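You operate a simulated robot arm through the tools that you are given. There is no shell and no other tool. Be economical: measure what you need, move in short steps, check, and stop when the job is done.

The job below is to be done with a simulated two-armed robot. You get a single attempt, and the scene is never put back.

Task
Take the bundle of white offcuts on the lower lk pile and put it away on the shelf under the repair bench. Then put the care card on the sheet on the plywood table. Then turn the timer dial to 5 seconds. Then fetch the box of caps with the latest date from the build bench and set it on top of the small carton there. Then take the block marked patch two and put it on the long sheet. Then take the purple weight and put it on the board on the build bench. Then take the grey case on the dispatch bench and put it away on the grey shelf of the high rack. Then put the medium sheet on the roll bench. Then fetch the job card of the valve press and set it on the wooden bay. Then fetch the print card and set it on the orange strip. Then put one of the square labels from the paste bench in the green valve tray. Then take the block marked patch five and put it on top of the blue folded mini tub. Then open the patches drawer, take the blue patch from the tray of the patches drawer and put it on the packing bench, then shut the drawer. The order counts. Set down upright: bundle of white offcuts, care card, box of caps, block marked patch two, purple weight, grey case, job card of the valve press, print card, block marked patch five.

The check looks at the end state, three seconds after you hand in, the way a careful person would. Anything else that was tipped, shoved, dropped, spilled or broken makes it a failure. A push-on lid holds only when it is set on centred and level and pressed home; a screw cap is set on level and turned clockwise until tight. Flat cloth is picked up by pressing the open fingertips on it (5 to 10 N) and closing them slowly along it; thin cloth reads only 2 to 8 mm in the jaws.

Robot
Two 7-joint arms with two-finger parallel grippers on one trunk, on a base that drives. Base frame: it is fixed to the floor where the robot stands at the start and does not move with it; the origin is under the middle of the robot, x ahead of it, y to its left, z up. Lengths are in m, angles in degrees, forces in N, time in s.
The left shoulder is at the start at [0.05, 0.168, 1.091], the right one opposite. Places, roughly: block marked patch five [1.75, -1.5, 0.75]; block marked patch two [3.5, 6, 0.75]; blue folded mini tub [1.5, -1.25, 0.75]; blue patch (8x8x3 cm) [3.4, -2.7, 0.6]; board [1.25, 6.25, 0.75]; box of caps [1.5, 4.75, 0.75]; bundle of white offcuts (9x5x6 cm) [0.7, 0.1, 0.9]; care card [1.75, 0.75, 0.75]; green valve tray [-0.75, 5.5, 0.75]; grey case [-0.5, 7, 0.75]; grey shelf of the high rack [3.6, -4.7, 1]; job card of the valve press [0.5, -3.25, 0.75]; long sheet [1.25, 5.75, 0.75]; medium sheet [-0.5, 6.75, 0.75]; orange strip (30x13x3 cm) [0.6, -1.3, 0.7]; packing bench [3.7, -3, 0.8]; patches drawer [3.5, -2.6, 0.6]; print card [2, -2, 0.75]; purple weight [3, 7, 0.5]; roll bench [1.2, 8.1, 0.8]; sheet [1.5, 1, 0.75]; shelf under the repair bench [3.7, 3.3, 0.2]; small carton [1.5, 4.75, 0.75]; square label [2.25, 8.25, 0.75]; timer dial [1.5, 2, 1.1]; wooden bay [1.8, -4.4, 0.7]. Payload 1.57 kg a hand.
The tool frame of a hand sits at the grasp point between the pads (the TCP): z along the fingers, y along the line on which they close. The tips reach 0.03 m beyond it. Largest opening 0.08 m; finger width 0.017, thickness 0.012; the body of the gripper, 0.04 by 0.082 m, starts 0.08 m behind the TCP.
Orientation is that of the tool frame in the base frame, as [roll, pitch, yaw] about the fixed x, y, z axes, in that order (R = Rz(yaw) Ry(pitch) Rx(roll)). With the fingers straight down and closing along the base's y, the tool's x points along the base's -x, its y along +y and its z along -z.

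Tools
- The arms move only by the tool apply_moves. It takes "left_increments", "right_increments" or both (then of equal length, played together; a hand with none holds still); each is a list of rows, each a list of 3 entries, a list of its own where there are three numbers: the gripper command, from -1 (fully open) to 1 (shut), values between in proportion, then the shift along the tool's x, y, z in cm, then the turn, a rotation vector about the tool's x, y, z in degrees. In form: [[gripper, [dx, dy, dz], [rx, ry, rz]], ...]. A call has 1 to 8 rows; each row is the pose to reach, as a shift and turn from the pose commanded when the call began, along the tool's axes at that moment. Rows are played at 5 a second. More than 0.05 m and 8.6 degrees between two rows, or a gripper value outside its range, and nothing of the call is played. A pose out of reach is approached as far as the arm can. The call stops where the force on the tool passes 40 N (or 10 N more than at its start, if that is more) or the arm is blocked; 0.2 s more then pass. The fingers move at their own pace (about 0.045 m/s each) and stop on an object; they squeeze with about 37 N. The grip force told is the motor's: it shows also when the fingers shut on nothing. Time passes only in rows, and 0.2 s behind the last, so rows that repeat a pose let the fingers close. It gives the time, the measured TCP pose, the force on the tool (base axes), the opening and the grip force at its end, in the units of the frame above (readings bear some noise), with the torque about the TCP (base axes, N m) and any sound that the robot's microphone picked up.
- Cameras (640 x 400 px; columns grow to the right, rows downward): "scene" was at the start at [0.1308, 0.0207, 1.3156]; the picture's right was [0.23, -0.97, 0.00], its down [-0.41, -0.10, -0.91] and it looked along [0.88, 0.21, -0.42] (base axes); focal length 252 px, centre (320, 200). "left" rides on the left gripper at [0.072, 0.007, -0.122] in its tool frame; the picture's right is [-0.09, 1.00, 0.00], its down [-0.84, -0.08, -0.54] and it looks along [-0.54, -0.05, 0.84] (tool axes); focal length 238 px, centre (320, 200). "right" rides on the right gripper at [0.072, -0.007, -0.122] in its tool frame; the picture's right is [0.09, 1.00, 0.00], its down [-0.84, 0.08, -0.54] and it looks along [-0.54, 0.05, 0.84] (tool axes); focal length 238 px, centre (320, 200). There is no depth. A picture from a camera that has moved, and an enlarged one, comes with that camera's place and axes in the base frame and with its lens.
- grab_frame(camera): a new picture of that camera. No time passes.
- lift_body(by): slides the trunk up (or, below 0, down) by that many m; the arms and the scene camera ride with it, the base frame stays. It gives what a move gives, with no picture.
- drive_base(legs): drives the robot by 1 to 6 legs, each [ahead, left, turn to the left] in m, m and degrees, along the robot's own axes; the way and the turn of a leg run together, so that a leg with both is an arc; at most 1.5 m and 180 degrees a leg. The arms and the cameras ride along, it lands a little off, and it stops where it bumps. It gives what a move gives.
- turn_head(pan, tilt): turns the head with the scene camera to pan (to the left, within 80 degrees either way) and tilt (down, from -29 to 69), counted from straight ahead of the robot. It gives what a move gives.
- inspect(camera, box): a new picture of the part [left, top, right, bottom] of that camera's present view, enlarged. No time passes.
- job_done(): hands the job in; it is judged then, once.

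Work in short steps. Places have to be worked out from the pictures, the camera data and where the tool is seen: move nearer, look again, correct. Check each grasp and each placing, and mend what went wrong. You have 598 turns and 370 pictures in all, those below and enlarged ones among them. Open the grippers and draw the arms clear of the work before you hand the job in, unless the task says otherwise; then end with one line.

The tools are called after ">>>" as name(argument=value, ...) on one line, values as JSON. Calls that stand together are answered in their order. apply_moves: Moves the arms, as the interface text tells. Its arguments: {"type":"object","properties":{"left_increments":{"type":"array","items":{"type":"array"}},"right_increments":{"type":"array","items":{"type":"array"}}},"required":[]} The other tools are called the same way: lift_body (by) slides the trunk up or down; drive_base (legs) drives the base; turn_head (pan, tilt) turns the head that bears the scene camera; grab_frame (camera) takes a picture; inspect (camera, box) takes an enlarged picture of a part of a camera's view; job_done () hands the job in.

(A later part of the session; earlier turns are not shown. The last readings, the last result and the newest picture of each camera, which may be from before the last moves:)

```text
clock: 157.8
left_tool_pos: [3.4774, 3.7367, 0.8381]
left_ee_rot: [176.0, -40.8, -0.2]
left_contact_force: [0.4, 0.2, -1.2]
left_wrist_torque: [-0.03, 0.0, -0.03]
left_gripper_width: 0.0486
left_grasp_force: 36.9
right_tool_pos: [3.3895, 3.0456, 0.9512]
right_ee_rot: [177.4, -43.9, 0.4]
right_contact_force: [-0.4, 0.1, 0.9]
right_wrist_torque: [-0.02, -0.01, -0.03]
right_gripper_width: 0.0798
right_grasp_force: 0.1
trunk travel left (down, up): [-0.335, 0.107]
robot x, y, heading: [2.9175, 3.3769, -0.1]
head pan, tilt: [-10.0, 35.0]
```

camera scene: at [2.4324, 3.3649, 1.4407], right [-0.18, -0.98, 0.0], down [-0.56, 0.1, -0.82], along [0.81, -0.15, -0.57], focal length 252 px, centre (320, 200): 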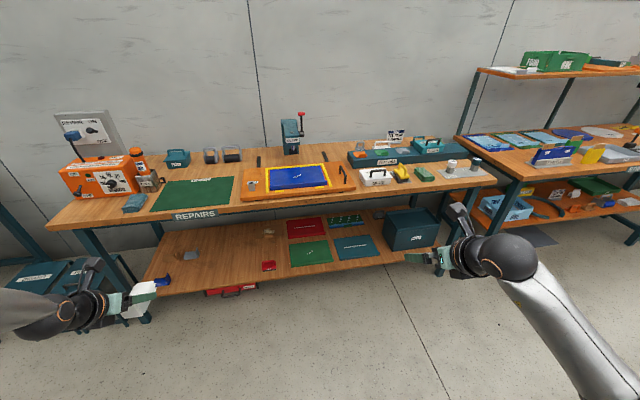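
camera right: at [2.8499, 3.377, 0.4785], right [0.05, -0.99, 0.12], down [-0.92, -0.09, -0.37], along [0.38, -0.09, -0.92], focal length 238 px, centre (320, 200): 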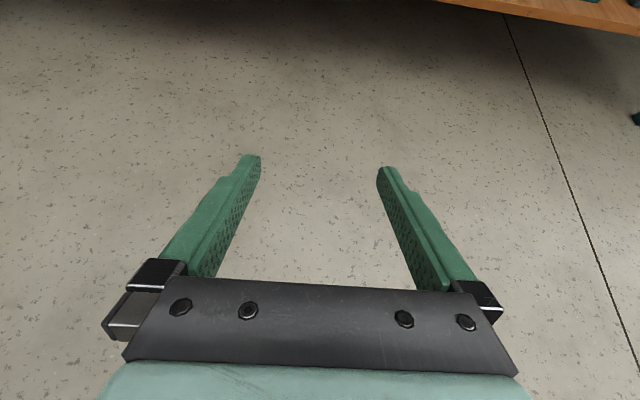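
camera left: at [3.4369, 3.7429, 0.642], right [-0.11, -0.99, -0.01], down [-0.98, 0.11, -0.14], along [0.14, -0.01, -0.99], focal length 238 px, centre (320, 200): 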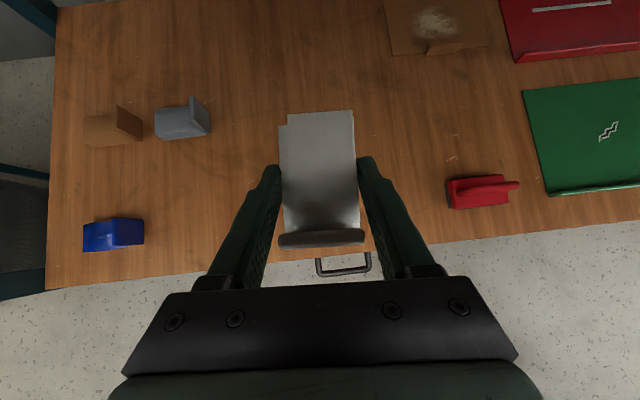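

Small further lowering until contact, then release.

>>> lift_body(by=-0.007)

>>> apply_moves(left_increments=[[-0.2, [0, 0, 0], [0, 0, 0]], [-1, [0, 0, 0], [0, 0, 0]], [-1, [0, 0, 0], [0, 0, 0]], [-1, [0, 0, -4], [0, 0, 0]], [-1, [0, 0, -8], [0, 0, 0]], [-1, [0, 0, -12], [0, 0, 0]], [-1, [0, 0, -16], [0, 0, 0]]])

>>> grab_frame(camera="left")

```text
clock: 158.4
left_tool_pos: [3.478, 3.737, 0.8335]
left_ee_rot: [176.1, -41.0, -0.2]
left_contact_force: [-0.2, 1.3, 8.0]
left_wrist_torque: [0.29, 0.14, -0.03]
left_gripper_width: 0.0488
left_grasp_force: 36.8
right_tool_pos: [3.3883, 3.0467, 0.945]
right_ee_rot: [177.4, -44.0, 0.4]
right_contact_force: [-0.1, 0.3, -1.1]
right_wrist_torque: [0.02, -0.03, 0.0]
right_gripper_width: 0.0799
right_grasp_force: 0.0
trunk travel left (down, up): [-0.328, 0.114]
robot x, y, heading: [2.9201, 3.3758, -0.3]
head pan, tilt: [-10.0, 35.0]
```

```text
clock: 160.0
left_tool_pos: [3.3734, 3.7484, 0.9517]
left_ee_rot: [176.0, -40.6, -0.3]
left_contact_force: [-0.5, 0.0, -0.1]
left_wrist_torque: [0.0, 0.0, 0.01]
left_gripper_width: 0.08
left_grasp_force: 0.0
right_tool_pos: [3.3882, 3.0454, 0.9456]
right_ee_rot: [177.5, -43.9, 0.5]
right_contact_force: [0.4, 0.8, 0.0]
right_wrist_torque: [-0.01, 0.02, -0.02]
right_gripper_width: 0.0799
right_grasp_force: 0.1
trunk travel left (down, up): [-0.328, 0.114]
robot x, y, heading: [2.9162, 3.38, -0.3]
head pan, tilt: [-10.0, 35.0]
```

```text
330 pictures are left
camera left: at [3.3494, 3.7512, 1.0907], right [-0.12, -0.99, -0.01], down [-0.98, 0.12, -0.14], along [0.14, -0.01, -0.99], focal length 238 px, centre (320, 200)
```

left: 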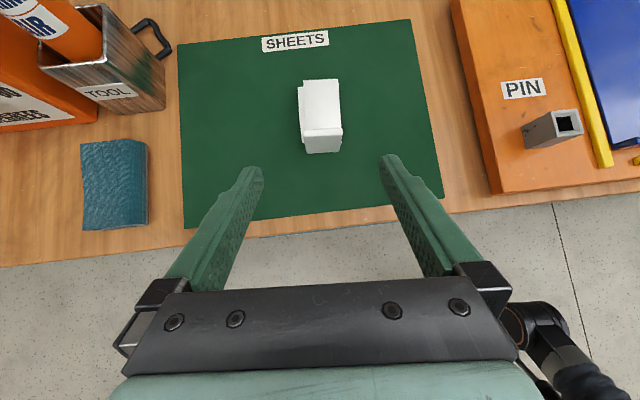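

The bundle stands well. I back up, strafe left so that the right hand faces it, and come forward again partly.

>>> drive_base(legs=[[-0.3, 0, 0], [0, 0.69, 0]])

>>> turn_head(pan=0, tilt=35)

>>> grab_frame(camera="scene")

```text
clock: 165.4
left_tool_pos: [3.0872, 4.4353, 0.9523]
left_ee_rot: [176.1, -40.8, -0.7]
left_contact_force: [-0.1, -0.1, 0.0]
left_wrist_torque: [-0.01, 0.04, -0.02]
left_gripper_width: 0.0801
left_grasp_force: 0.1
right_tool_pos: [3.0957, 3.7335, 0.9457]
right_ee_rot: [177.4, -43.9, -0.1]
right_contact_force: [0.1, 0.4, -0.3]
right_wrist_torque: [0.01, 0.0, 0.01]
right_gripper_width: 0.08
right_grasp_force: 0.1
trunk travel left (down, up): [-0.328, 0.114]
robot x, y, heading: [2.63, 4.0697, -0.9]
head pan, tilt: [-10.0, 35.0]
```

```text
clock: 166.1
left_tool_pos: [3.0871, 4.4345, 0.952]
left_ee_rot: [176.0, -40.7, -0.8]
left_contact_force: [0.6, -0.3, 0.3]
left_wrist_torque: [0.01, 0.01, -0.04]
left_gripper_width: 0.08
left_grasp_force: 0.1
right_tool_pos: [3.0952, 3.7331, 0.9454]
right_ee_rot: [177.5, -43.7, -0.1]
right_contact_force: [0.0, 0.1, 0.1]
right_wrist_torque: [0.0, -0.01, 0.01]
right_gripper_width: 0.0802
right_grasp_force: 0.1
trunk travel left (down, up): [-0.328, 0.114]
robot x, y, heading: [2.6258, 4.074, -0.9]
head pan, tilt: [0.0, 35.0]
```

```text
329 pictures are left
camera scene: at [2.7577, 4.0675, 1.3688], right [-0.01, -1.0, 0.0], down [-0.57, 0.01, -0.82], along [0.82, -0.01, -0.57], focal length 252 px, centre (320, 200)
```

scene: 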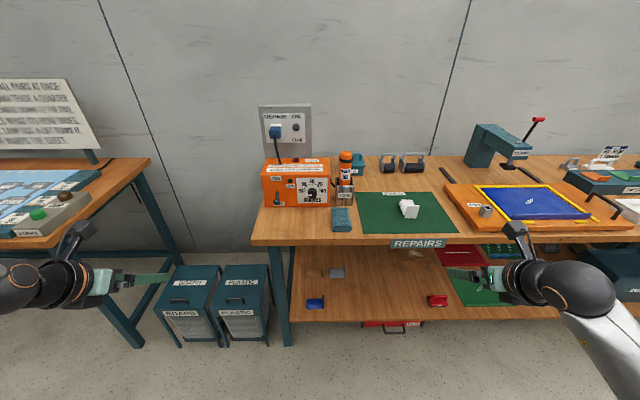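

Drive ahead 0.295 so the right hand sits on the approach line of the bundle.

>>> drive_base(legs=[[0.295, 0.005, 0.7]])

>>> grab_frame(camera="right")

```text
clock: 168.2
left_tool_pos: [3.3756, 4.4444, 0.9512]
left_ee_rot: [175.8, -40.7, 0.0]
left_contact_force: [-0.1, 0.0, 0.0]
left_wrist_torque: [-0.01, -0.03, -0.05]
left_gripper_width: 0.0802
left_grasp_force: 0.1
right_tool_pos: [3.3926, 3.7424, 0.9452]
right_ee_rot: [177.5, -43.8, 0.6]
right_contact_force: [-0.4, -0.5, 0.0]
right_wrist_torque: [0.0, 0.03, -0.01]
right_gripper_width: 0.0801
right_grasp_force: 0.1
trunk travel left (down, up): [-0.328, 0.114]
robot x, y, heading: [2.9219, 4.0736, -0.1]
head pan, tilt: [0.0, 35.0]
```

```text
328 pictures are left
camera right: at [3.3591, 3.7534, 1.0828], right [0.05, -0.99, 0.09], down [-0.98, -0.07, -0.19], along [0.19, -0.08, -0.98], focal length 238 px, centre (320, 200)
```

right: 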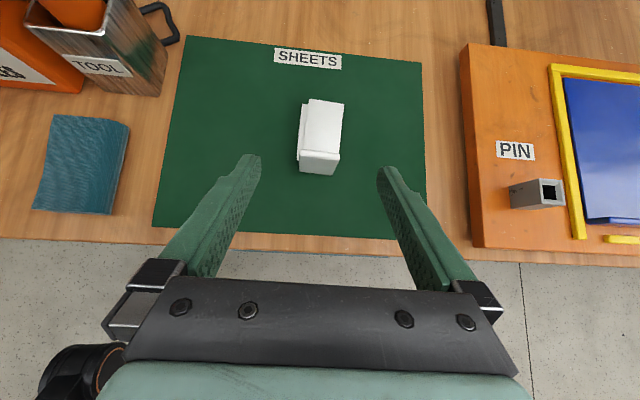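

>>> apply_moves(right_increments=[[-1, [-0.3, 0.2, 4.5], [0, 0, 0]], [-1, [-0.6, 0.4, 9], [0, 0, 0]], [-1, [-1, 0.6, 13.5], [0, 0, 0]], [0, [-1, 0.6, 13.5], [0, 0, 0]], [1, [-1, 0.6, 13.5], [0, 0, 0]], [1, [-1, 0.6, 13.5], [0, 0, 0]], [1, [-1, 0.6, 13.5], [0, 0, 0]]])

>>> lift_body(by=0.08)

>>> grab_frame(camera="right")

```text
clock: 169.8
left_tool_pos: [3.3753, 4.4441, 0.952]
left_ee_rot: [176.0, -40.7, -0.1]
left_contact_force: [0.6, -0.5, -0.6]
left_wrist_torque: [0.0, 0.02, -0.02]
left_gripper_width: 0.0799
left_grasp_force: 0.2
right_tool_pos: [3.4798, 3.7344, 0.8411]
right_ee_rot: [177.5, -44.0, 0.6]
right_contact_force: [0.5, -0.4, 0.8]
right_wrist_torque: [0.0, -0.06, -0.03]
right_gripper_width: 0.0493
right_grasp_force: 32.6
trunk travel left (down, up): [-0.328, 0.114]
robot x, y, heading: [2.9238, 4.0715, 0.0]
head pan, tilt: [0.0, 35.0]
```

```text
clock: 170.9
left_tool_pos: [3.3761, 4.4433, 1.0317]
left_ee_rot: [176.0, -40.6, 0.0]
left_contact_force: [0.7, 0.3, 0.4]
left_wrist_torque: [-0.03, -0.01, 0.01]
left_gripper_width: 0.08
left_grasp_force: 0.0
right_tool_pos: [3.4797, 3.7347, 0.9214]
right_ee_rot: [177.4, -43.9, 0.7]
right_contact_force: [0.9, -0.4, -0.5]
right_wrist_torque: [0.0, -0.01, 0.01]
right_gripper_width: 0.0492
right_grasp_force: 37.4
trunk travel left (down, up): [-0.408, 0.034]
robot x, y, heading: [2.9202, 4.0704, -0.0]
head pan, tilt: [0.0, 35.0]
```

```text
327 pictures are left
camera right: at [3.446, 3.7447, 1.0593], right [0.05, -0.99, 0.09], down [-0.98, -0.07, -0.19], along [0.19, -0.08, -0.98], focal length 238 px, centre (320, 200)
```

right: 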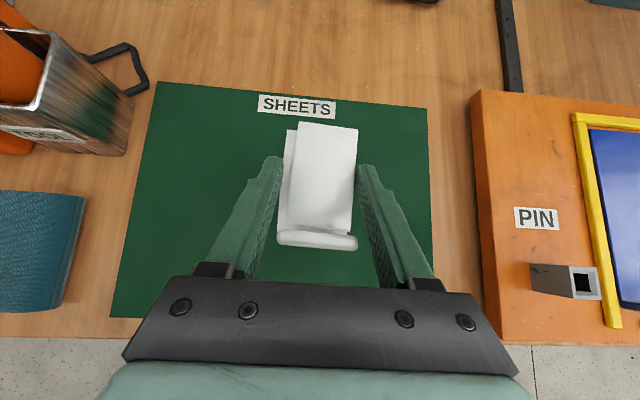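

Held. I back off, then lower the trunk.

>>> drive_base(legs=[[-0.58, 0, 0]])

>>> lift_body(by=-0.37)

>>> apply_moves(right_increments=[[1, [-2.2, 0, 3.9], [0, 0, 0]], [1, [-4.5, 0, 7.8], [0, 0, 0]], [1, [-7, 0, 11.5], [0, 0, 0]], [1, [-9.5, 0, 15], [0, 0, 0]], [1, [-12, 0, 17.5], [0, 0, 0]]], left_increments=[[-1, [1, 0, -4], [0, 0, 0]], [-1, [2, 0, -8], [0, 0, 0]], [-1, [3, 0, -12], [0, 0, 0]], [-1, [4, 0, -16], [0, 0, 0]], [-1, [5, 0, -20], [0, 0, 0]]])

```text
clock: 174.2
left_tool_pos: [2.8097, 4.4443, 1.0318]
left_ee_rot: [175.9, -40.7, -0.4]
left_contact_force: [-0.7, 0.5, -0.2]
left_wrist_torque: [-0.01, 0.01, 0.0]
left_gripper_width: 0.0799
left_grasp_force: 0.0
right_tool_pos: [2.9098, 3.732, 0.921]
right_ee_rot: [177.5, -43.9, 0.4]
right_contact_force: [-0.4, 0.3, -0.2]
right_wrist_torque: [0.02, 0.0, 0.01]
right_gripper_width: 0.0488
right_grasp_force: 37.5
trunk travel left (down, up): [-0.408, 0.034]
robot x, y, heading: [2.355, 4.0759, -0.2]
head pan, tilt: [0.0, 35.0]
```

```text
clock: 177.8
left_tool_pos: [2.8103, 4.443, 0.6616]
left_ee_rot: [176.0, -40.7, -0.3]
left_contact_force: [0.1, 0.0, 0.6]
left_wrist_torque: [0.01, 0.01, -0.04]
left_gripper_width: 0.0801
left_grasp_force: 0.0
right_tool_pos: [2.91, 3.7318, 0.5524]
right_ee_rot: [177.5, -43.9, 0.3]
right_contact_force: [-0.3, 1.2, -0.8]
right_wrist_torque: [0.03, 0.04, -0.02]
right_gripper_width: 0.049
right_grasp_force: 36.9
trunk travel left (down, up): [-0.038, 0.404]
robot x, y, heading: [2.354, 4.0792, -0.1]
head pan, tilt: [0.0, 35.0]
```

```text
clock: 179.0
left_tool_pos: [2.7209, 4.4707, 0.8432]
left_ee_rot: [175.7, -40.6, -0.5]
left_contact_force: [0.1, 0.7, 0.2]
left_wrist_torque: [0.02, 0.01, -0.03]
left_gripper_width: 0.08
left_grasp_force: 0.0
left hand out of reach, approached as far as the arm can: row 3, 4, 5
right_tool_pos: [2.9458, 3.7252, 0.3445]
right_ee_rot: [177.5, -43.9, 0.5]
right_contact_force: [-0.3, 0.0, -1.1]
right_wrist_torque: [0.02, -0.01, 0.0]
right_gripper_width: 0.0488
right_grasp_force: 36.9
trunk travel left (down, up): [-0.038, 0.404]
robot x, y, heading: [2.3519, 4.0769, -0.4]
head pan, tilt: [0.0, 35.0]
```

Now drive ahead 0.55 with the hand at z 0.345, in under the bench.

>>> drive_base(legs=[[0.55, 0, 0]])

>>> grab_frame(camera="right")

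```text
clock: 182.1
left_tool_pos: [3.2698, 4.465, 0.8434]
left_ee_rot: [175.7, -40.7, -0.8]
left_contact_force: [1.2, 0.4, -0.4]
left_wrist_torque: [-0.02, -0.01, -0.01]
left_gripper_width: 0.0799
left_grasp_force: 0.0
right_tool_pos: [3.4915, 3.7188, 0.3449]
right_ee_rot: [177.5, -43.9, 0.1]
right_contact_force: [-0.4, -0.1, -0.3]
right_wrist_torque: [-0.02, 0.03, 0.02]
right_gripper_width: 0.0487
right_grasp_force: 37.0
trunk travel left (down, up): [-0.038, 0.404]
robot x, y, heading: [2.9026, 4.0647, -0.7]
head pan, tilt: [0.0, 35.0]
```

```text
326 pictures are left
camera right: at [3.4572, 3.7291, 0.482], right [0.04, -0.99, 0.09], down [-0.98, -0.06, -0.19], along [0.19, -0.09, -0.98], focal length 238 px, centre (320, 200)
```

right: 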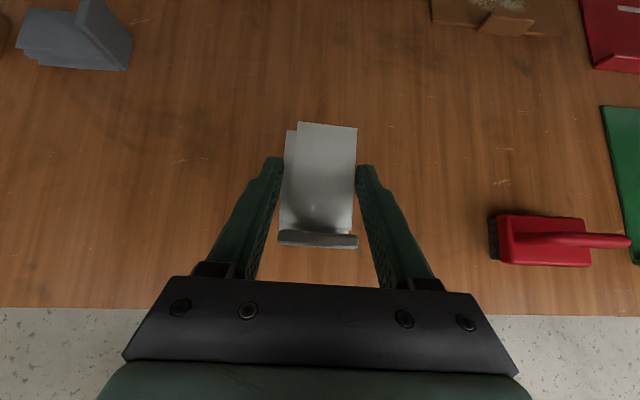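

The spot is clear. I lower with the arm 5.5 cm, then the trunk gently.

>>> apply_moves(right_increments=[[1, [-1.3, 0, 1.3], [0, 0, 0]], [1, [-2.6, 0, 2.6], [0, 0, 0]], [1, [-4.2, 0, 4.3], [0, 0, 0]]])

>>> lift_body(by=-0.025)

```text
clock: 182.9
left_tool_pos: [3.2688, 4.4643, 0.8418]
left_ee_rot: [175.6, -40.7, -0.9]
left_contact_force: [-0.3, 0.3, -0.5]
left_wrist_torque: [-0.02, -0.03, 0.01]
left_gripper_width: 0.0799
left_grasp_force: 0.1
right_tool_pos: [3.4776, 3.7206, 0.2965]
right_ee_rot: [177.4, -43.9, 0.1]
right_contact_force: [0.1, 0.6, -1.1]
right_wrist_torque: [-0.01, -0.01, -0.01]
right_gripper_width: 0.049
right_grasp_force: 37.1
right hand out of reach, approached as far as the arm can: row 2, 3
trunk travel left (down, up): [-0.038, 0.404]
robot x, y, heading: [2.9024, 4.0718, -0.1]
head pan, tilt: [0.0, 35.0]
```

```text
clock: 183.6
left_tool_pos: [3.2682, 4.4661, 0.8178]
left_ee_rot: [175.7, -40.8, -0.6]
left_contact_force: [0.3, 0.4, 0.0]
left_wrist_torque: [-0.01, 0.02, 0.03]
left_gripper_width: 0.08
left_grasp_force: 0.1
right_tool_pos: [3.4811, 3.7207, 0.2773]
right_ee_rot: [177.4, -44.4, 0.1]
right_contact_force: [0.5, -0.9, 19.7]
right_wrist_torque: [0.26, -0.45, 0.01]
right_gripper_width: 0.0491
right_grasp_force: 37.2
trunk travel left (down, up): [-0.013, 0.429]
robot x, y, heading: [2.9006, 4.0682, -0.7]
head pan, tilt: [0.0, 35.0]
```

Contact with the shelf (19.7 N). I release and withdraw along the tool axis.

>>> lift_body(by=0.004)

>>> apply_moves(right_increments=[[-0.2, [0, 0, 0], [0, 0, 0]], [-1, [0, 0, 0], [0, 0, 0]], [-1, [0, 0, 0], [0, 0, 0]], [-1, [0, 0, -4], [0, 0, 0]], [-1, [0, 0, -8], [0, 0, 0]], [-1, [0, 0, -12], [0, 0, 0]]])

>>> grab_frame(camera="right")

```text
clock: 184.2
left_tool_pos: [3.2683, 4.4647, 0.822]
left_ee_rot: [175.7, -40.8, -0.8]
left_contact_force: [0.2, -0.5, 0.4]
left_wrist_torque: [0.0, -0.03, -0.01]
left_gripper_width: 0.08
left_grasp_force: 0.1
right_tool_pos: [3.478, 3.7214, 0.2778]
right_ee_rot: [177.4, -44.0, 0.1]
right_contact_force: [4.0, -0.6, 14.1]
right_wrist_torque: [0.14, -0.88, -0.04]
right_gripper_width: 0.0494
right_grasp_force: 37.4
trunk travel left (down, up): [-0.017, 0.425]
robot x, y, heading: [2.8999, 4.0695, -0.3]
head pan, tilt: [0.0, 35.0]
```

```text
clock: 185.6
left_tool_pos: [3.2695, 4.4648, 0.8209]
left_ee_rot: [175.7, -40.8, -0.8]
left_contact_force: [0.6, 0.5, -0.6]
left_wrist_torque: [0.01, 0.0, 0.0]
left_gripper_width: 0.08
left_grasp_force: 0.0
right_tool_pos: [3.4778, 3.7221, 0.2768]
right_ee_rot: [177.6, -43.8, 0.1]
right_contact_force: [0.0, 0.9, -0.3]
right_wrist_torque: [0.01, -0.02, 0.01]
right_gripper_width: 0.0797
right_grasp_force: 0.0
right hand out of reach, approached as far as the arm can: row 4, 5, 6
trunk travel left (down, up): [-0.017, 0.425]
robot x, y, heading: [2.901, 4.0722, -0.5]
head pan, tilt: [0.0, 35.0]
```

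```text
325 pictures are left
camera right: at [3.4441, 3.7328, 0.4142], right [0.04, -0.99, 0.1], down [-0.98, -0.06, -0.19], along [0.19, -0.09, -0.98], focal length 238 px, centre (320, 200)
```

right: 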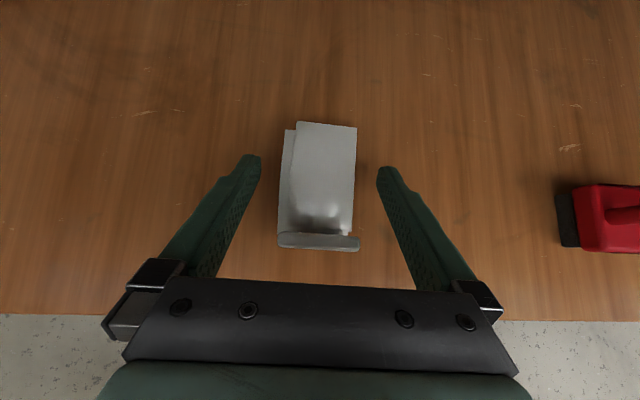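

The fingers are open around it; I withdraw by driving straight back.

>>> drive_base(legs=[[-0.45, 0, 0]])

>>> turn_head(pan=-20, tilt=40)

>>> grab_frame(camera="scene")

```text
clock: 188.3
left_tool_pos: [2.8172, 4.4716, 0.822]
left_ee_rot: [175.8, -40.7, 0.0]
left_contact_force: [0.0, 0.5, -0.2]
left_wrist_torque: [0.01, -0.01, 0.02]
left_gripper_width: 0.0801
left_grasp_force: 0.0
right_tool_pos: [3.0358, 3.7315, 0.277]
right_ee_rot: [177.5, -43.9, 0.9]
right_contact_force: [-0.1, 0.6, 0.4]
right_wrist_torque: [0.0, -0.01, 0.03]
right_gripper_width: 0.0803
right_grasp_force: 0.1
trunk travel left (down, up): [-0.017, 0.425]
robot x, y, heading: [2.4518, 4.0722, 0.1]
head pan, tilt: [0.0, 35.0]
```

```text
clock: 189.1
left_tool_pos: [2.8169, 4.4722, 0.8201]
left_ee_rot: [175.7, -40.6, -0.1]
left_contact_force: [-0.2, 0.2, 0.0]
left_wrist_torque: [-0.02, -0.02, 0.01]
left_gripper_width: 0.08
left_grasp_force: 0.0
right_tool_pos: [3.0354, 3.7309, 0.2765]
right_ee_rot: [177.5, -43.8, 0.9]
right_contact_force: [-0.3, -0.2, -0.1]
right_wrist_torque: [0.0, -0.01, -0.01]
right_gripper_width: 0.0802
right_grasp_force: 0.0
trunk travel left (down, up): [-0.017, 0.425]
robot x, y, heading: [2.4557, 4.0715, 0.3]
head pan, tilt: [-20.0, 40.0]
```

```text
324 pictures are left
camera scene: at [2.5749, 4.0426, 1.0502], right [-0.34, -0.94, 0.0], down [-0.6, 0.22, -0.77], along [0.72, -0.26, -0.64], focal length 252 px, centre (320, 200)
```

scene: 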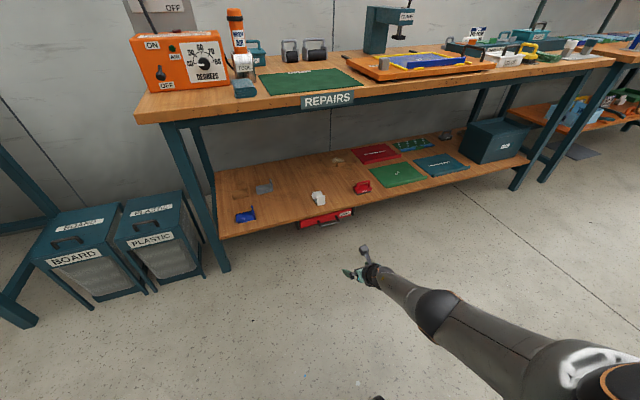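

The bundle is on the shelf, upright. Next the care card. I raise the trunk, tuck the right hand, and look south toward the plywood table.

>>> lift_body(by=0.35)

>>> apply_moves(right_increments=[[-1, [2.5, 0, -3], [0, 0, 0]], [-1, [5, 0, -6], [0, 0, 0]], [-1, [8, 0, -9.5], [0, 0, 0]], [-1, [11, 0, -13], [0, 0, 0]], [-1, [14, 0, -17], [0, 0, 0]], [-1, [17, 0, -21], [0, 0, 0]], [-1, [19, 0, -25], [0, 0, 0]]])

>>> turn_head(pan=-80, tilt=20)

>>> grab_frame(camera="scene")

```text
clock: 192.5
left_tool_pos: [2.8158, 4.4723, 1.1714]
left_ee_rot: [175.6, -40.7, -0.1]
left_contact_force: [0.8, 0.2, 1.1]
left_wrist_torque: [0.02, -0.01, -0.02]
left_gripper_width: 0.0799
left_grasp_force: 0.0
right_tool_pos: [3.0344, 3.7311, 0.6251]
right_ee_rot: [177.5, -43.9, 1.1]
right_contact_force: [-0.9, 0.1, 0.0]
right_wrist_torque: [0.0, 0.03, -0.01]
right_gripper_width: 0.08
right_grasp_force: 0.1
trunk travel left (down, up): [-0.367, 0.075]
robot x, y, heading: [2.4554, 4.0729, 0.0]
head pan, tilt: [-20.0, 40.0]
```

```text
clock: 194.1
left_tool_pos: [2.8171, 4.4721, 1.1707]
left_ee_rot: [175.7, -40.7, 0.1]
left_contact_force: [-1.2, 0.1, 0.1]
left_wrist_torque: [0.03, 0.0, 0.0]
left_gripper_width: 0.0801
left_grasp_force: 0.0
right_tool_pos: [2.9972, 3.7404, 0.9384]
right_ee_rot: [177.5, -43.8, 0.9]
right_contact_force: [0.7, -0.4, -1.0]
right_wrist_torque: [-0.04, 0.0, 0.04]
right_gripper_width: 0.08
right_grasp_force: 0.1
right hand out of reach, approached as far as the arm can: row 1
trunk travel left (down, up): [-0.367, 0.075]
robot x, y, heading: [2.452, 4.0734, 0.1]
head pan, tilt: [-20.0, 40.0]
```

```text
clock: 195.4
left_tool_pos: [2.8166, 4.4715, 1.1718]
left_ee_rot: [175.7, -40.7, 0.1]
left_contact_force: [0.2, 0.1, -0.2]
left_wrist_torque: [0.01, -0.01, 0.0]
left_gripper_width: 0.0799
left_grasp_force: 0.0
right_tool_pos: [2.9987, 3.7396, 0.9375]
right_ee_rot: [177.5, -43.9, 0.8]
right_contact_force: [-0.4, -0.4, 0.9]
right_wrist_torque: [-0.03, 0.02, 0.01]
right_gripper_width: 0.0801
right_grasp_force: 0.1
trunk travel left (down, up): [-0.367, 0.075]
robot x, y, heading: [2.4525, 4.0736, 0.1]
head pan, tilt: [-80.0, 20.0]
```

```text
323 pictures are left
camera scene: at [2.5114, 3.9798, 1.4316], right [-0.98, -0.18, 0.0], down [-0.06, 0.34, -0.94], along [0.17, -0.92, -0.34], focal length 252 px, centre (320, 200)
```

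scene: 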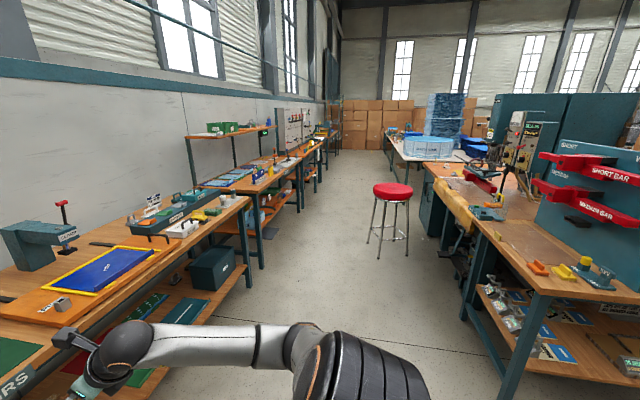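

I see a red stool near (2.2, 1.5); the aisle east of it is free. I turn to face south, shift to x≈2.85 and drive south in two steps.

>>> drive_base(legs=[[0, 0, -90], [0.6, 0.42, 0], [1.2, 0, 0]])

>>> turn_head(pan=-25, tilt=30)

>>> grab_frame(camera="scene")

```text
clock: 208.9
left_tool_pos: [3.2465, 1.8906, 1.172]
left_ee_rot: [175.7, -40.7, -91.9]
left_contact_force: [-1.0, -0.5, -0.9]
left_wrist_torque: [-0.01, -0.01, 0.01]
left_gripper_width: 0.0801
left_grasp_force: 0.1
right_tool_pos: [2.5097, 1.733, 0.9375]
right_ee_rot: [177.5, -43.8, -91.0]
right_contact_force: [-0.3, -1.0, 0.1]
right_wrist_torque: [-0.02, 0.0, -0.03]
right_gripper_width: 0.0799
right_grasp_force: 0.1
trunk travel left (down, up): [-0.367, 0.075]
robot x, y, heading: [2.8619, 2.2663, -91.7]
head pan, tilt: [-80.0, 20.0]
```

```text
clock: 210.2
left_tool_pos: [3.2471, 1.8913, 1.1723]
left_ee_rot: [175.7, -40.8, -91.9]
left_contact_force: [-0.4, 0.7, 0.3]
left_wrist_torque: [-0.01, 0.01, 0.03]
left_gripper_width: 0.0801
left_grasp_force: 0.1
right_tool_pos: [2.5096, 1.7335, 0.9386]
right_ee_rot: [177.5, -43.9, -91.0]
right_contact_force: [-0.4, 0.2, -0.2]
right_wrist_torque: [-0.04, 0.01, -0.04]
right_gripper_width: 0.0801
right_grasp_force: 0.0
trunk travel left (down, up): [-0.367, 0.075]
robot x, y, heading: [2.8563, 2.2692, -91.7]
head pan, tilt: [-25.0, 30.0]
```

```text
322 pictures are left
camera scene: at [2.8186, 2.1462, 1.4156], right [-0.89, 0.45, 0.0], down [0.23, 0.45, -0.87], along [-0.39, -0.77, -0.5], focal length 252 px, centre (320, 200)
```

scene: 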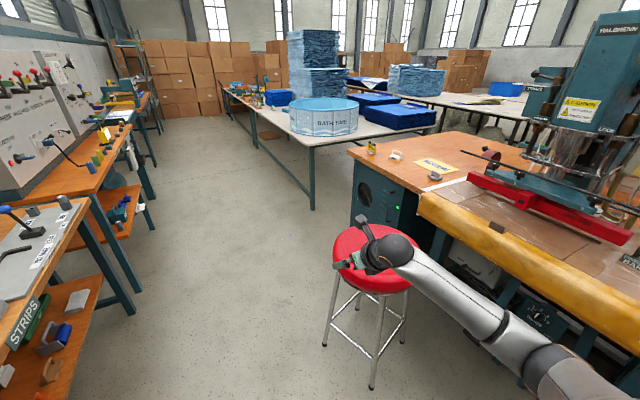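

>>> inspect(camera="scene", box=[340, 120, 500, 220])

```text
4.00 times, centred on (420, 170) of scene
camera zoom: at [2.8186, 2.1462, 1.4156], right [-0.89, 0.45, 0.0], down [0.23, 0.45, -0.87], along [-0.39, -0.77, -0.5], focal length 1009 px, centre (-80, 320)
```

zoom: 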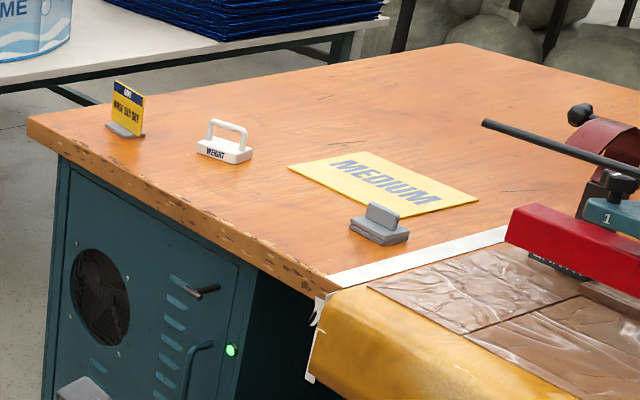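

The yellow standing card is the care card (≈1.69, 0.75), the MEDIUM sheet spans x 1.40–1.57, y 1.02–1.24. I drive to (2.85, 0.5) and face west.

>>> drive_base(legs=[[1.0, 0, 0], [0.77, 0, 0], [0, 0, -88]])

>>> turn_head(pan=0, tilt=30)

>>> grab_frame(camera="scene")

```text
clock: 222.9
left_tool_pos: [2.4383, 0.0961, 1.172]
left_ee_rot: [175.7, -40.7, 179.4]
left_contact_force: [-0.1, 0.2, -0.1]
left_wrist_torque: [-0.03, 0.01, 0.04]
left_gripper_width: 0.08
left_grasp_force: 0.1
right_tool_pos: [2.264, 0.8308, 0.9374]
right_ee_rot: [177.5, -43.9, -179.8]
right_contact_force: [-0.2, -0.8, -0.4]
right_wrist_torque: [-0.02, -0.01, -0.03]
right_gripper_width: 0.0802
right_grasp_force: 0.1
trunk travel left (down, up): [-0.367, 0.075]
robot x, y, heading: [2.805, 0.4957, 179.5]
head pan, tilt: [-25.0, 30.0]
```

```text
clock: 223.8
left_tool_pos: [2.4391, 0.0957, 1.1719]
left_ee_rot: [175.7, -40.8, 179.4]
left_contact_force: [-0.2, 0.5, -0.3]
left_wrist_torque: [-0.01, 0.0, 0.0]
left_gripper_width: 0.0802
left_grasp_force: 0.0
right_tool_pos: [2.2641, 0.8317, 0.9386]
right_ee_rot: [177.5, -43.8, -179.8]
right_contact_force: [-0.2, -1.0, 0.0]
right_wrist_torque: [-0.01, 0.01, 0.0]
right_gripper_width: 0.0798
right_grasp_force: 0.1
trunk travel left (down, up): [-0.367, 0.075]
robot x, y, heading: [2.8069, 0.495, 179.7]
head pan, tilt: [0.0, 30.0]
```

```text
320 pictures are left
camera scene: at [2.6768, 0.4927, 1.4156], right [0.01, 1.0, 0.0], down [0.5, 0.0, -0.87], along [-0.87, 0.01, -0.5], focal length 252 px, centre (320, 200)
```

scene: 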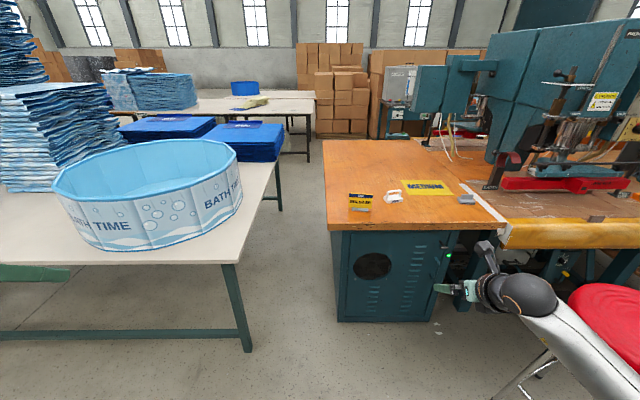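

>>> inspect(camera="scene", box=[320, 160, 480, 260])

>>> lift_body(by=0.06)

>>> drive_base(legs=[[0.5, 0, 0]])

>>> grab_frame(camera="right")

>>> turn_head(pan=0, tilt=40)

>>> grab_frame(camera="scene")

```text
4.00 times, centred on (400, 210) of scene
camera zoom: at [2.6768, 0.4927, 1.4156], right [0.01, 1.0, 0.0], down [0.5, 0.0, -0.87], along [-0.87, 0.01, -0.5], focal length 1009 px, centre (0, 160)
```

zoom: 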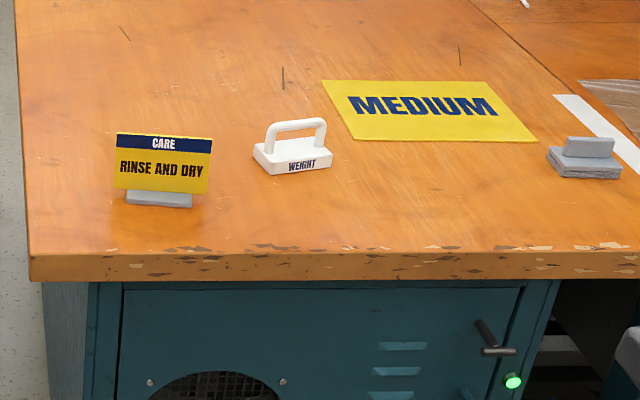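

```text
clock: 224.8
left_tool_pos: [2.4384, 0.0967, 1.2322]
left_ee_rot: [175.7, -40.7, 179.4]
left_contact_force: [-0.8, 0.2, 0.2]
left_wrist_torque: [-0.03, -0.01, -0.01]
left_gripper_width: 0.0801
left_grasp_force: 0.1
right_tool_pos: [2.2641, 0.8306, 0.9983]
right_ee_rot: [177.6, -43.8, -179.9]
right_contact_force: [-0.3, 0.0, -0.5]
right_wrist_torque: [0.0, 0.01, 0.03]
right_gripper_width: 0.0802
right_grasp_force: 0.1
trunk travel left (down, up): [-0.427, 0.015]
robot x, y, heading: [2.8074, 0.4925, 179.2]
head pan, tilt: [0.0, 30.0]
```

```text
clock: 227.6
left_tool_pos: [1.9598, 0.0945, 1.2311]
left_ee_rot: [175.7, -40.7, 179.9]
left_contact_force: [-0.5, 0.7, 0.0]
left_wrist_torque: [0.0, -0.03, 0.01]
left_gripper_width: 0.08
left_grasp_force: 0.1
right_tool_pos: [1.778, 0.8268, 0.9988]
right_ee_rot: [177.5, -43.8, -179.2]
right_contact_force: [0.6, 0.4, -0.1]
right_wrist_torque: [-0.01, -0.01, 0.0]
right_gripper_width: 0.0801
right_grasp_force: 0.2
trunk travel left (down, up): [-0.427, 0.015]
robot x, y, heading: [2.3251, 0.4969, -179.9]
head pan, tilt: [0.0, 30.0]
```

```text
318 pictures are left
camera right: at [1.8095, 0.8151, 1.1356], right [-0.05, 0.99, 0.1], down [0.98, 0.07, -0.19], along [-0.19, 0.08, -0.98], focal length 238 px, centre (320, 200)
```

right: 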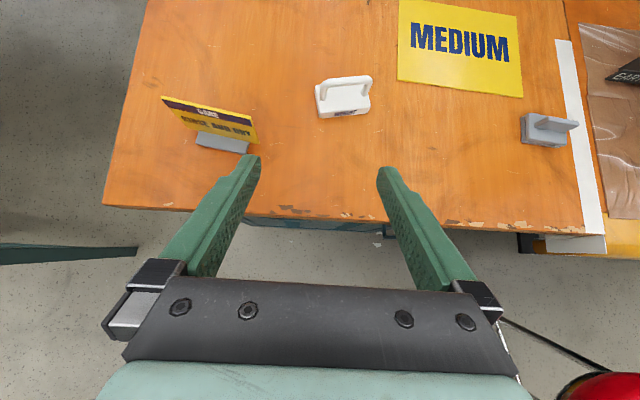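

```text
clock: 228.4
left_tool_pos: [1.9596, 0.0941, 1.231]
left_ee_rot: [175.7, -40.6, 179.9]
left_contact_force: [0.0, 0.4, -0.1]
left_wrist_torque: [0.02, 0.04, -0.02]
left_gripper_width: 0.0801
left_grasp_force: 0.0
right_tool_pos: [1.779, 0.826, 0.9975]
right_ee_rot: [177.5, -43.8, -179.3]
right_contact_force: [0.1, 0.9, -0.1]
right_wrist_torque: [0.01, -0.01, 0.02]
right_gripper_width: 0.08
right_grasp_force: 0.0
trunk travel left (down, up): [-0.427, 0.015]
robot x, y, heading: [2.3213, 0.4944, -179.7]
head pan, tilt: [0.0, 40.0]
```

```text
317 pictures are left
camera scene: at [2.2, 0.4933, 1.4603], right [0.0, 1.0, 0.0], down [0.64, 0.0, -0.77], along [-0.77, 0.0, -0.64], focal length 252 px, centre (320, 200)
```

scene: 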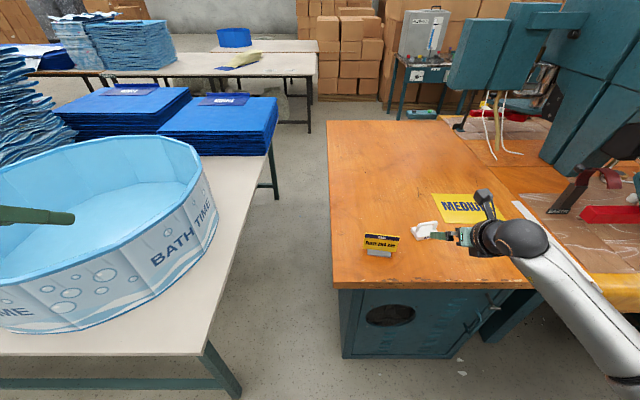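

Card base at (1.675, 0.69), top z≈0.88, facing +x, so I need the fingers to close along x. I make the right hand vertical and turn it 90°.

>>> apply_moves(right_increments=[[-1, [0, 0, -1], [0, -7.3, 0]], [-1, [0, 0, -2], [0, -14.6, 0]], [-1, [0, 0, -3], [0, -22, 0]], [-1, [0, 0, -4], [0, -29.3, 0]], [-1, [0, 0, -5], [0, -36.6, 0]], [-1, [0, 0, -5], [0, -44, 0]]])

>>> apply_moves(right_increments=[[-1, [0, 0, 0], [0, 0, -8.5]], [-1, [0, 0, 0], [0, 0, -17]], [-1, [0, 0, 0], [0, 0, -25.5]], [-1, [0, 0, 0], [0, 0, -34]], [-1, [0, 0, 0], [0, 0, -42.5]], [-1, [0, 0, 0], [0, 0, -51]], [-1, [0, 0, 0], [0, 0, -59.5]], [-1, [0, 0, 0], [0, 0, -68]]])

>>> apply_moves(right_increments=[[-1, [0, 0, 0], [0, 0, -8]], [-1, [0, 0, 0], [0, 0, -16]], [-1, [0, 0, 0], [0, 0, -22]]])

```text
clock: 229.8
left_tool_pos: [1.9599, 0.0954, 1.2312]
left_ee_rot: [175.7, -40.7, 180.0]
left_contact_force: [-0.4, -0.2, 0.1]
left_wrist_torque: [-0.03, 0.03, -0.01]
left_gripper_width: 0.0802
left_grasp_force: 0.0
right_tool_pos: [1.8128, 0.8252, 1.0347]
right_ee_rot: [178.2, 0.4, 179.2]
right_contact_force: [-0.2, 0.0, -0.5]
right_wrist_torque: [-0.01, -0.02, 0.01]
right_gripper_width: 0.0799
right_grasp_force: 0.0
trunk travel left (down, up): [-0.427, 0.015]
robot x, y, heading: [2.3227, 0.4939, -180.1]
head pan, tilt: [0.0, 40.0]
```

```text
clock: 231.6
left_tool_pos: [1.9603, 0.0946, 1.2317]
left_ee_rot: [175.8, -40.7, 179.9]
left_contact_force: [0.3, -0.9, -0.3]
left_wrist_torque: [-0.03, -0.02, -0.02]
left_gripper_width: 0.08
left_grasp_force: 0.1
right_tool_pos: [1.8142, 0.8256, 1.0352]
right_ee_rot: [179.5, 1.7, -112.8]
right_contact_force: [-0.6, -0.6, 0.2]
right_wrist_torque: [-0.01, 0.0, 0.0]
right_gripper_width: 0.0801
right_grasp_force: 0.1
trunk travel left (down, up): [-0.427, 0.015]
robot x, y, heading: [2.324, 0.4933, -180.1]
head pan, tilt: [0.0, 40.0]
```

```text
clock: 232.4
left_tool_pos: [1.9605, 0.0951, 1.2311]
left_ee_rot: [175.8, -40.7, 179.9]
left_contact_force: [0.4, -0.1, -0.4]
left_wrist_torque: [-0.03, -0.02, 0.0]
left_gripper_width: 0.08
left_grasp_force: 0.1
right_tool_pos: [1.8136, 0.825, 1.0339]
right_ee_rot: [-179.8, 1.9, -90.7]
right_contact_force: [0.7, 0.5, -1.0]
right_wrist_torque: [0.01, -0.02, 0.0]
right_gripper_width: 0.08
right_grasp_force: 0.0
trunk travel left (down, up): [-0.427, 0.015]
robot x, y, heading: [2.3258, 0.4955, -179.9]
head pan, tilt: [0.0, 40.0]
```

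>>> drive_base(legs=[[0.13, 0, 0]])

>>> apply_moves(right_increments=[[-1, [4.5, 0, 0], [0, 0, 0]], [-1, [9, 0, 0], [0, 0, 0]], [-1, [13.5, 0, 0], [0, 0, 0]]])

>>> grab_frame(camera="right")

>>> grab_frame(camera="scene")

```text
clock: 233.6
left_tool_pos: [1.8289, 0.0952, 1.2308]
left_ee_rot: [175.6, -40.7, 179.9]
left_contact_force: [0.3, 0.2, 0.4]
left_wrist_torque: [0.05, -0.03, 0.03]
left_gripper_width: 0.08
left_grasp_force: 0.1
right_tool_pos: [1.6838, 0.8257, 1.034]
right_ee_rot: [-179.8, 1.8, -91.0]
right_contact_force: [0.5, -0.6, 0.0]
right_wrist_torque: [-0.02, 0.01, 0.01]
right_gripper_width: 0.0804
right_grasp_force: 0.0
trunk travel left (down, up): [-0.427, 0.015]
robot x, y, heading: [2.1923, 0.4963, -179.9]
head pan, tilt: [0.0, 40.0]
```

```text
clock: 234.4
left_tool_pos: [1.8297, 0.0937, 1.2312]
left_ee_rot: [175.7, -40.7, 179.9]
left_contact_force: [-0.1, 0.2, -0.5]
left_wrist_torque: [0.0, -0.01, 0.0]
left_gripper_width: 0.0801
left_grasp_force: 0.0
right_tool_pos: [1.6818, 0.6903, 1.0315]
right_ee_rot: [-179.8, 1.9, -91.0]
right_contact_force: [-0.7, -0.6, 0.8]
right_wrist_torque: [0.0, 0.01, 0.02]
right_gripper_width: 0.0798
right_grasp_force: 0.0
trunk travel left (down, up): [-0.427, 0.015]
robot x, y, heading: [2.1932, 0.4928, 180.0]
head pan, tilt: [0.0, 40.0]
```

```text
316 pictures are left
camera right: at [1.6869, 0.6131, 1.1511], right [-1.0, -0.07, -0.01], down [-0.07, 0.82, 0.57], along [-0.04, 0.57, -0.82], focal length 238 px, centre (320, 200)
```

right: 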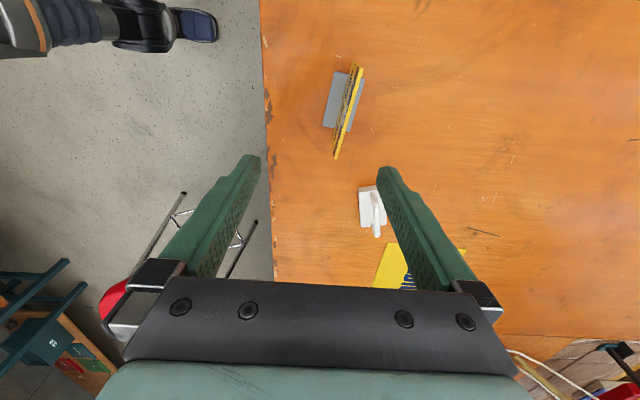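

```text
315 pictures are left
camera scene: at [2.0703, 0.4923, 1.4602], right [0.0, 1.0, 0.0], down [0.64, 0.0, -0.77], along [-0.77, 0.0, -0.64], focal length 252 px, centre (320, 200)
```

scene: 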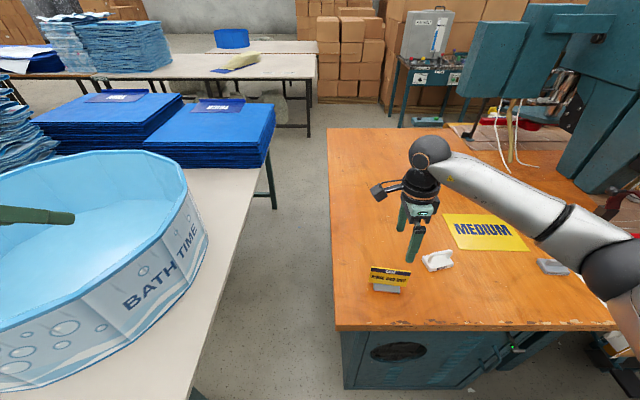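

Card plane is at x≈1.65, turned about 7°. I shift 3.3 cm, align the yaw and descend partly.

>>> apply_moves(right_increments=[[-1, [0, 1.7, 0], [0, -1, 3]], [-1, [0, 3.3, 0], [0, -1.9, 6]], [-1, [0, 3.3, 4], [0, -1.9, 6]], [-1, [0, 3.3, 8], [0, -1.9, 6]]])

>>> grab_frame(camera="right")

```text
clock: 235.4
left_tool_pos: [1.8301, 0.0955, 1.2324]
left_ee_rot: [175.7, -40.7, 179.9]
left_contact_force: [-0.1, -0.2, -0.4]
left_wrist_torque: [-0.02, 0.02, -0.01]
left_gripper_width: 0.0802
left_grasp_force: 0.1
right_tool_pos: [1.65, 0.6932, 0.9511]
right_ee_rot: [180.0, 3.8, -97.0]
right_contact_force: [0.4, -0.1, -0.9]
right_wrist_torque: [0.01, 0.02, 0.02]
right_gripper_width: 0.0801
right_grasp_force: 0.2
trunk travel left (down, up): [-0.427, 0.015]
robot x, y, heading: [2.1926, 0.495, -179.9]
head pan, tilt: [0.0, 40.0]
```

```text
314 pictures are left
camera right: at [1.6459, 0.6124, 1.0675], right [-1.0, 0.03, 0.0], down [0.02, 0.8, 0.6], along [0.02, 0.6, -0.8], focal length 238 px, centre (320, 200)
```

right: 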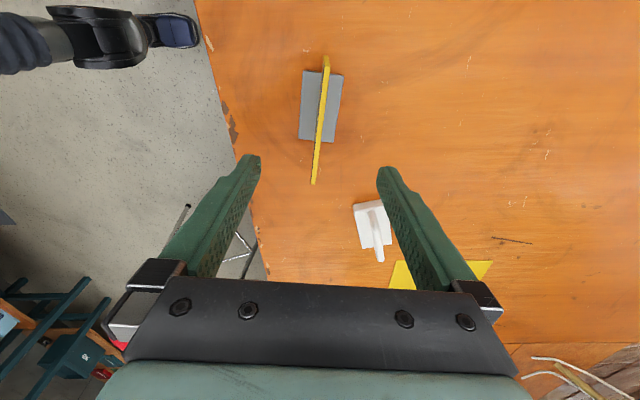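

Nearly centred. I level the hand, descend to z≈0.86 and close gently.

>>> apply_moves(right_increments=[[-1, [0.5, 0, 3], [0, 1.9, 0.5]], [-1, [1, 0, 6], [0, 3.8, 1]], [-1, [1, 0, 8.8], [0, 3.8, 1]], [-0.3, [1, 0, 8.8], [0, 3.8, 1]], [0.4, [1, 0, 8.8], [0, 3.8, 1]], [1, [1, 0, 8.8], [0, 3.8, 1]], [1, [1, 0, 8.8], [0, 3.8, 1]], [1, [1, 0, 8.8], [0, 3.8, 1]]])

>>> grab_frame(camera="right")

```text
clock: 237.2
left_tool_pos: [1.8305, 0.095, 1.2317]
left_ee_rot: [175.8, -40.7, 180.0]
left_contact_force: [0.3, -0.2, 0.5]
left_wrist_torque: [0.0, 0.01, -0.03]
left_gripper_width: 0.0799
left_grasp_force: 0.2
right_tool_pos: [1.6485, 0.6899, 0.8619]
right_ee_rot: [179.9, -0.1, -98.0]
right_contact_force: [0.4, -0.6, 0.4]
right_wrist_torque: [-0.02, 0.0, 0.01]
right_gripper_width: 0.0043
right_grasp_force: 16.3
trunk travel left (down, up): [-0.427, 0.015]
robot x, y, heading: [2.1995, 0.4918, -180.0]
head pan, tilt: [0.0, 40.0]
```

```text
313 pictures are left
camera right: at [1.6438, 0.618, 0.9843], right [-1.0, 0.05, 0.0], down [0.04, 0.84, 0.54], along [0.02, 0.54, -0.84], focal length 238 px, centre (320, 200)
```

right: 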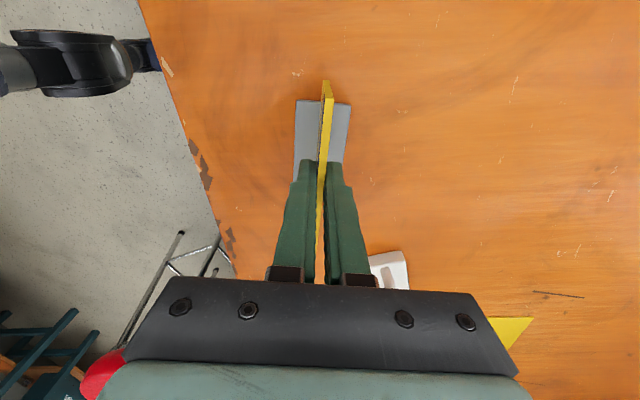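

Card gripped (4 mm). Lift it 10 cm and check.

>>> apply_moves(right_increments=[[1, [0, 0, -4], [0, 0, 0]], [1, [0, 0, -8], [0, 0, 0]], [1, [0, 0, -12], [0, 0, 0]]])

>>> grab_frame(camera="scene")

```text
clock: 238.0
left_tool_pos: [1.8298, 0.0958, 1.2318]
left_ee_rot: [175.7, -40.7, 179.8]
left_contact_force: [0.5, -1.0, 0.0]
left_wrist_torque: [0.01, -0.02, -0.01]
left_gripper_width: 0.08
left_grasp_force: 0.0
right_tool_pos: [1.6489, 0.6888, 0.9829]
right_ee_rot: [-180.0, -0.2, -98.1]
right_contact_force: [0.5, 0.4, -0.7]
right_wrist_torque: [-0.03, -0.02, -0.02]
right_gripper_width: 0.0042
right_grasp_force: 24.9
trunk travel left (down, up): [-0.427, 0.015]
robot x, y, heading: [2.195, 0.4927, -180.0]
head pan, tilt: [0.0, 40.0]
```

```text
312 pictures are left
camera scene: at [2.0708, 0.4932, 1.4602], right [0.0, 1.0, 0.0], down [0.64, 0.0, -0.77], along [-0.77, 0.0, -0.64], focal length 252 px, centre (320, 200)
```

scene: 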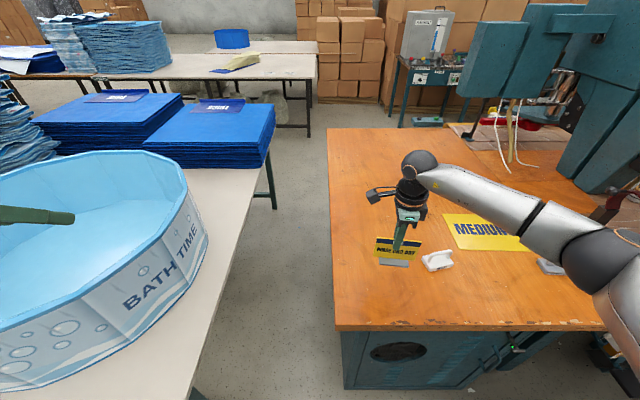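

Held. I strafe right 0.37 (toward the sheet) and a little forward.

>>> drive_base(legs=[[0, -0.37, 0], [0.06, 0, 0]])

>>> grab_frame(camera="right")

>>> grab_frame(camera="scene")

```text
clock: 240.9
left_tool_pos: [1.7713, 0.464, 1.2326]
left_ee_rot: [175.6, -40.7, 179.8]
left_contact_force: [-0.4, 0.5, 0.4]
left_wrist_torque: [0.0, -0.02, 0.01]
left_gripper_width: 0.0799
left_grasp_force: 0.0
right_tool_pos: [1.5892, 1.0586, 0.9817]
right_ee_rot: [180.0, -0.1, -98.0]
right_contact_force: [0.0, -0.1, -0.7]
right_wrist_torque: [0.02, -0.01, 0.03]
right_gripper_width: 0.0039
right_grasp_force: 25.1
trunk travel left (down, up): [-0.427, 0.015]
robot x, y, heading: [2.1352, 0.8622, 179.7]
head pan, tilt: [0.0, 40.0]
```

```text
311 pictures are left
camera right: at [1.585, 0.985, 1.105], right [-1.0, 0.05, 0.0], down [0.04, 0.84, 0.54], along [0.02, 0.54, -0.84], focal length 238 px, centre (320, 200)
```

right: 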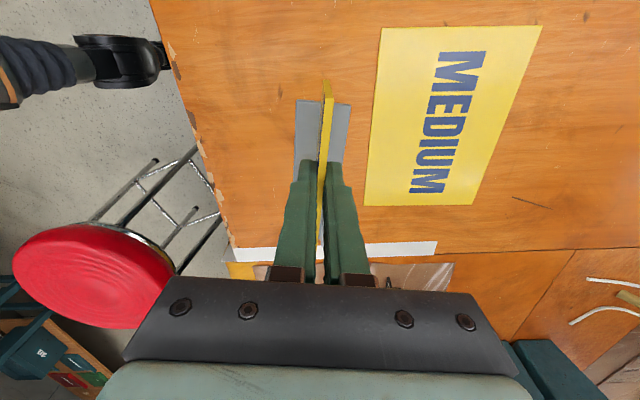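

```text
310 pictures are left
camera scene: at [2.0114, 0.8621, 1.46], right [0.0, 1.0, 0.0], down [0.64, 0.0, -0.77], along [-0.77, 0.0, -0.64], focal length 252 px, centre (320, 200)
```

scene: 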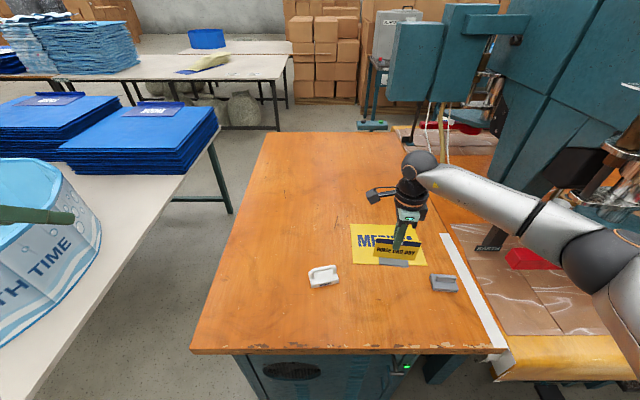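

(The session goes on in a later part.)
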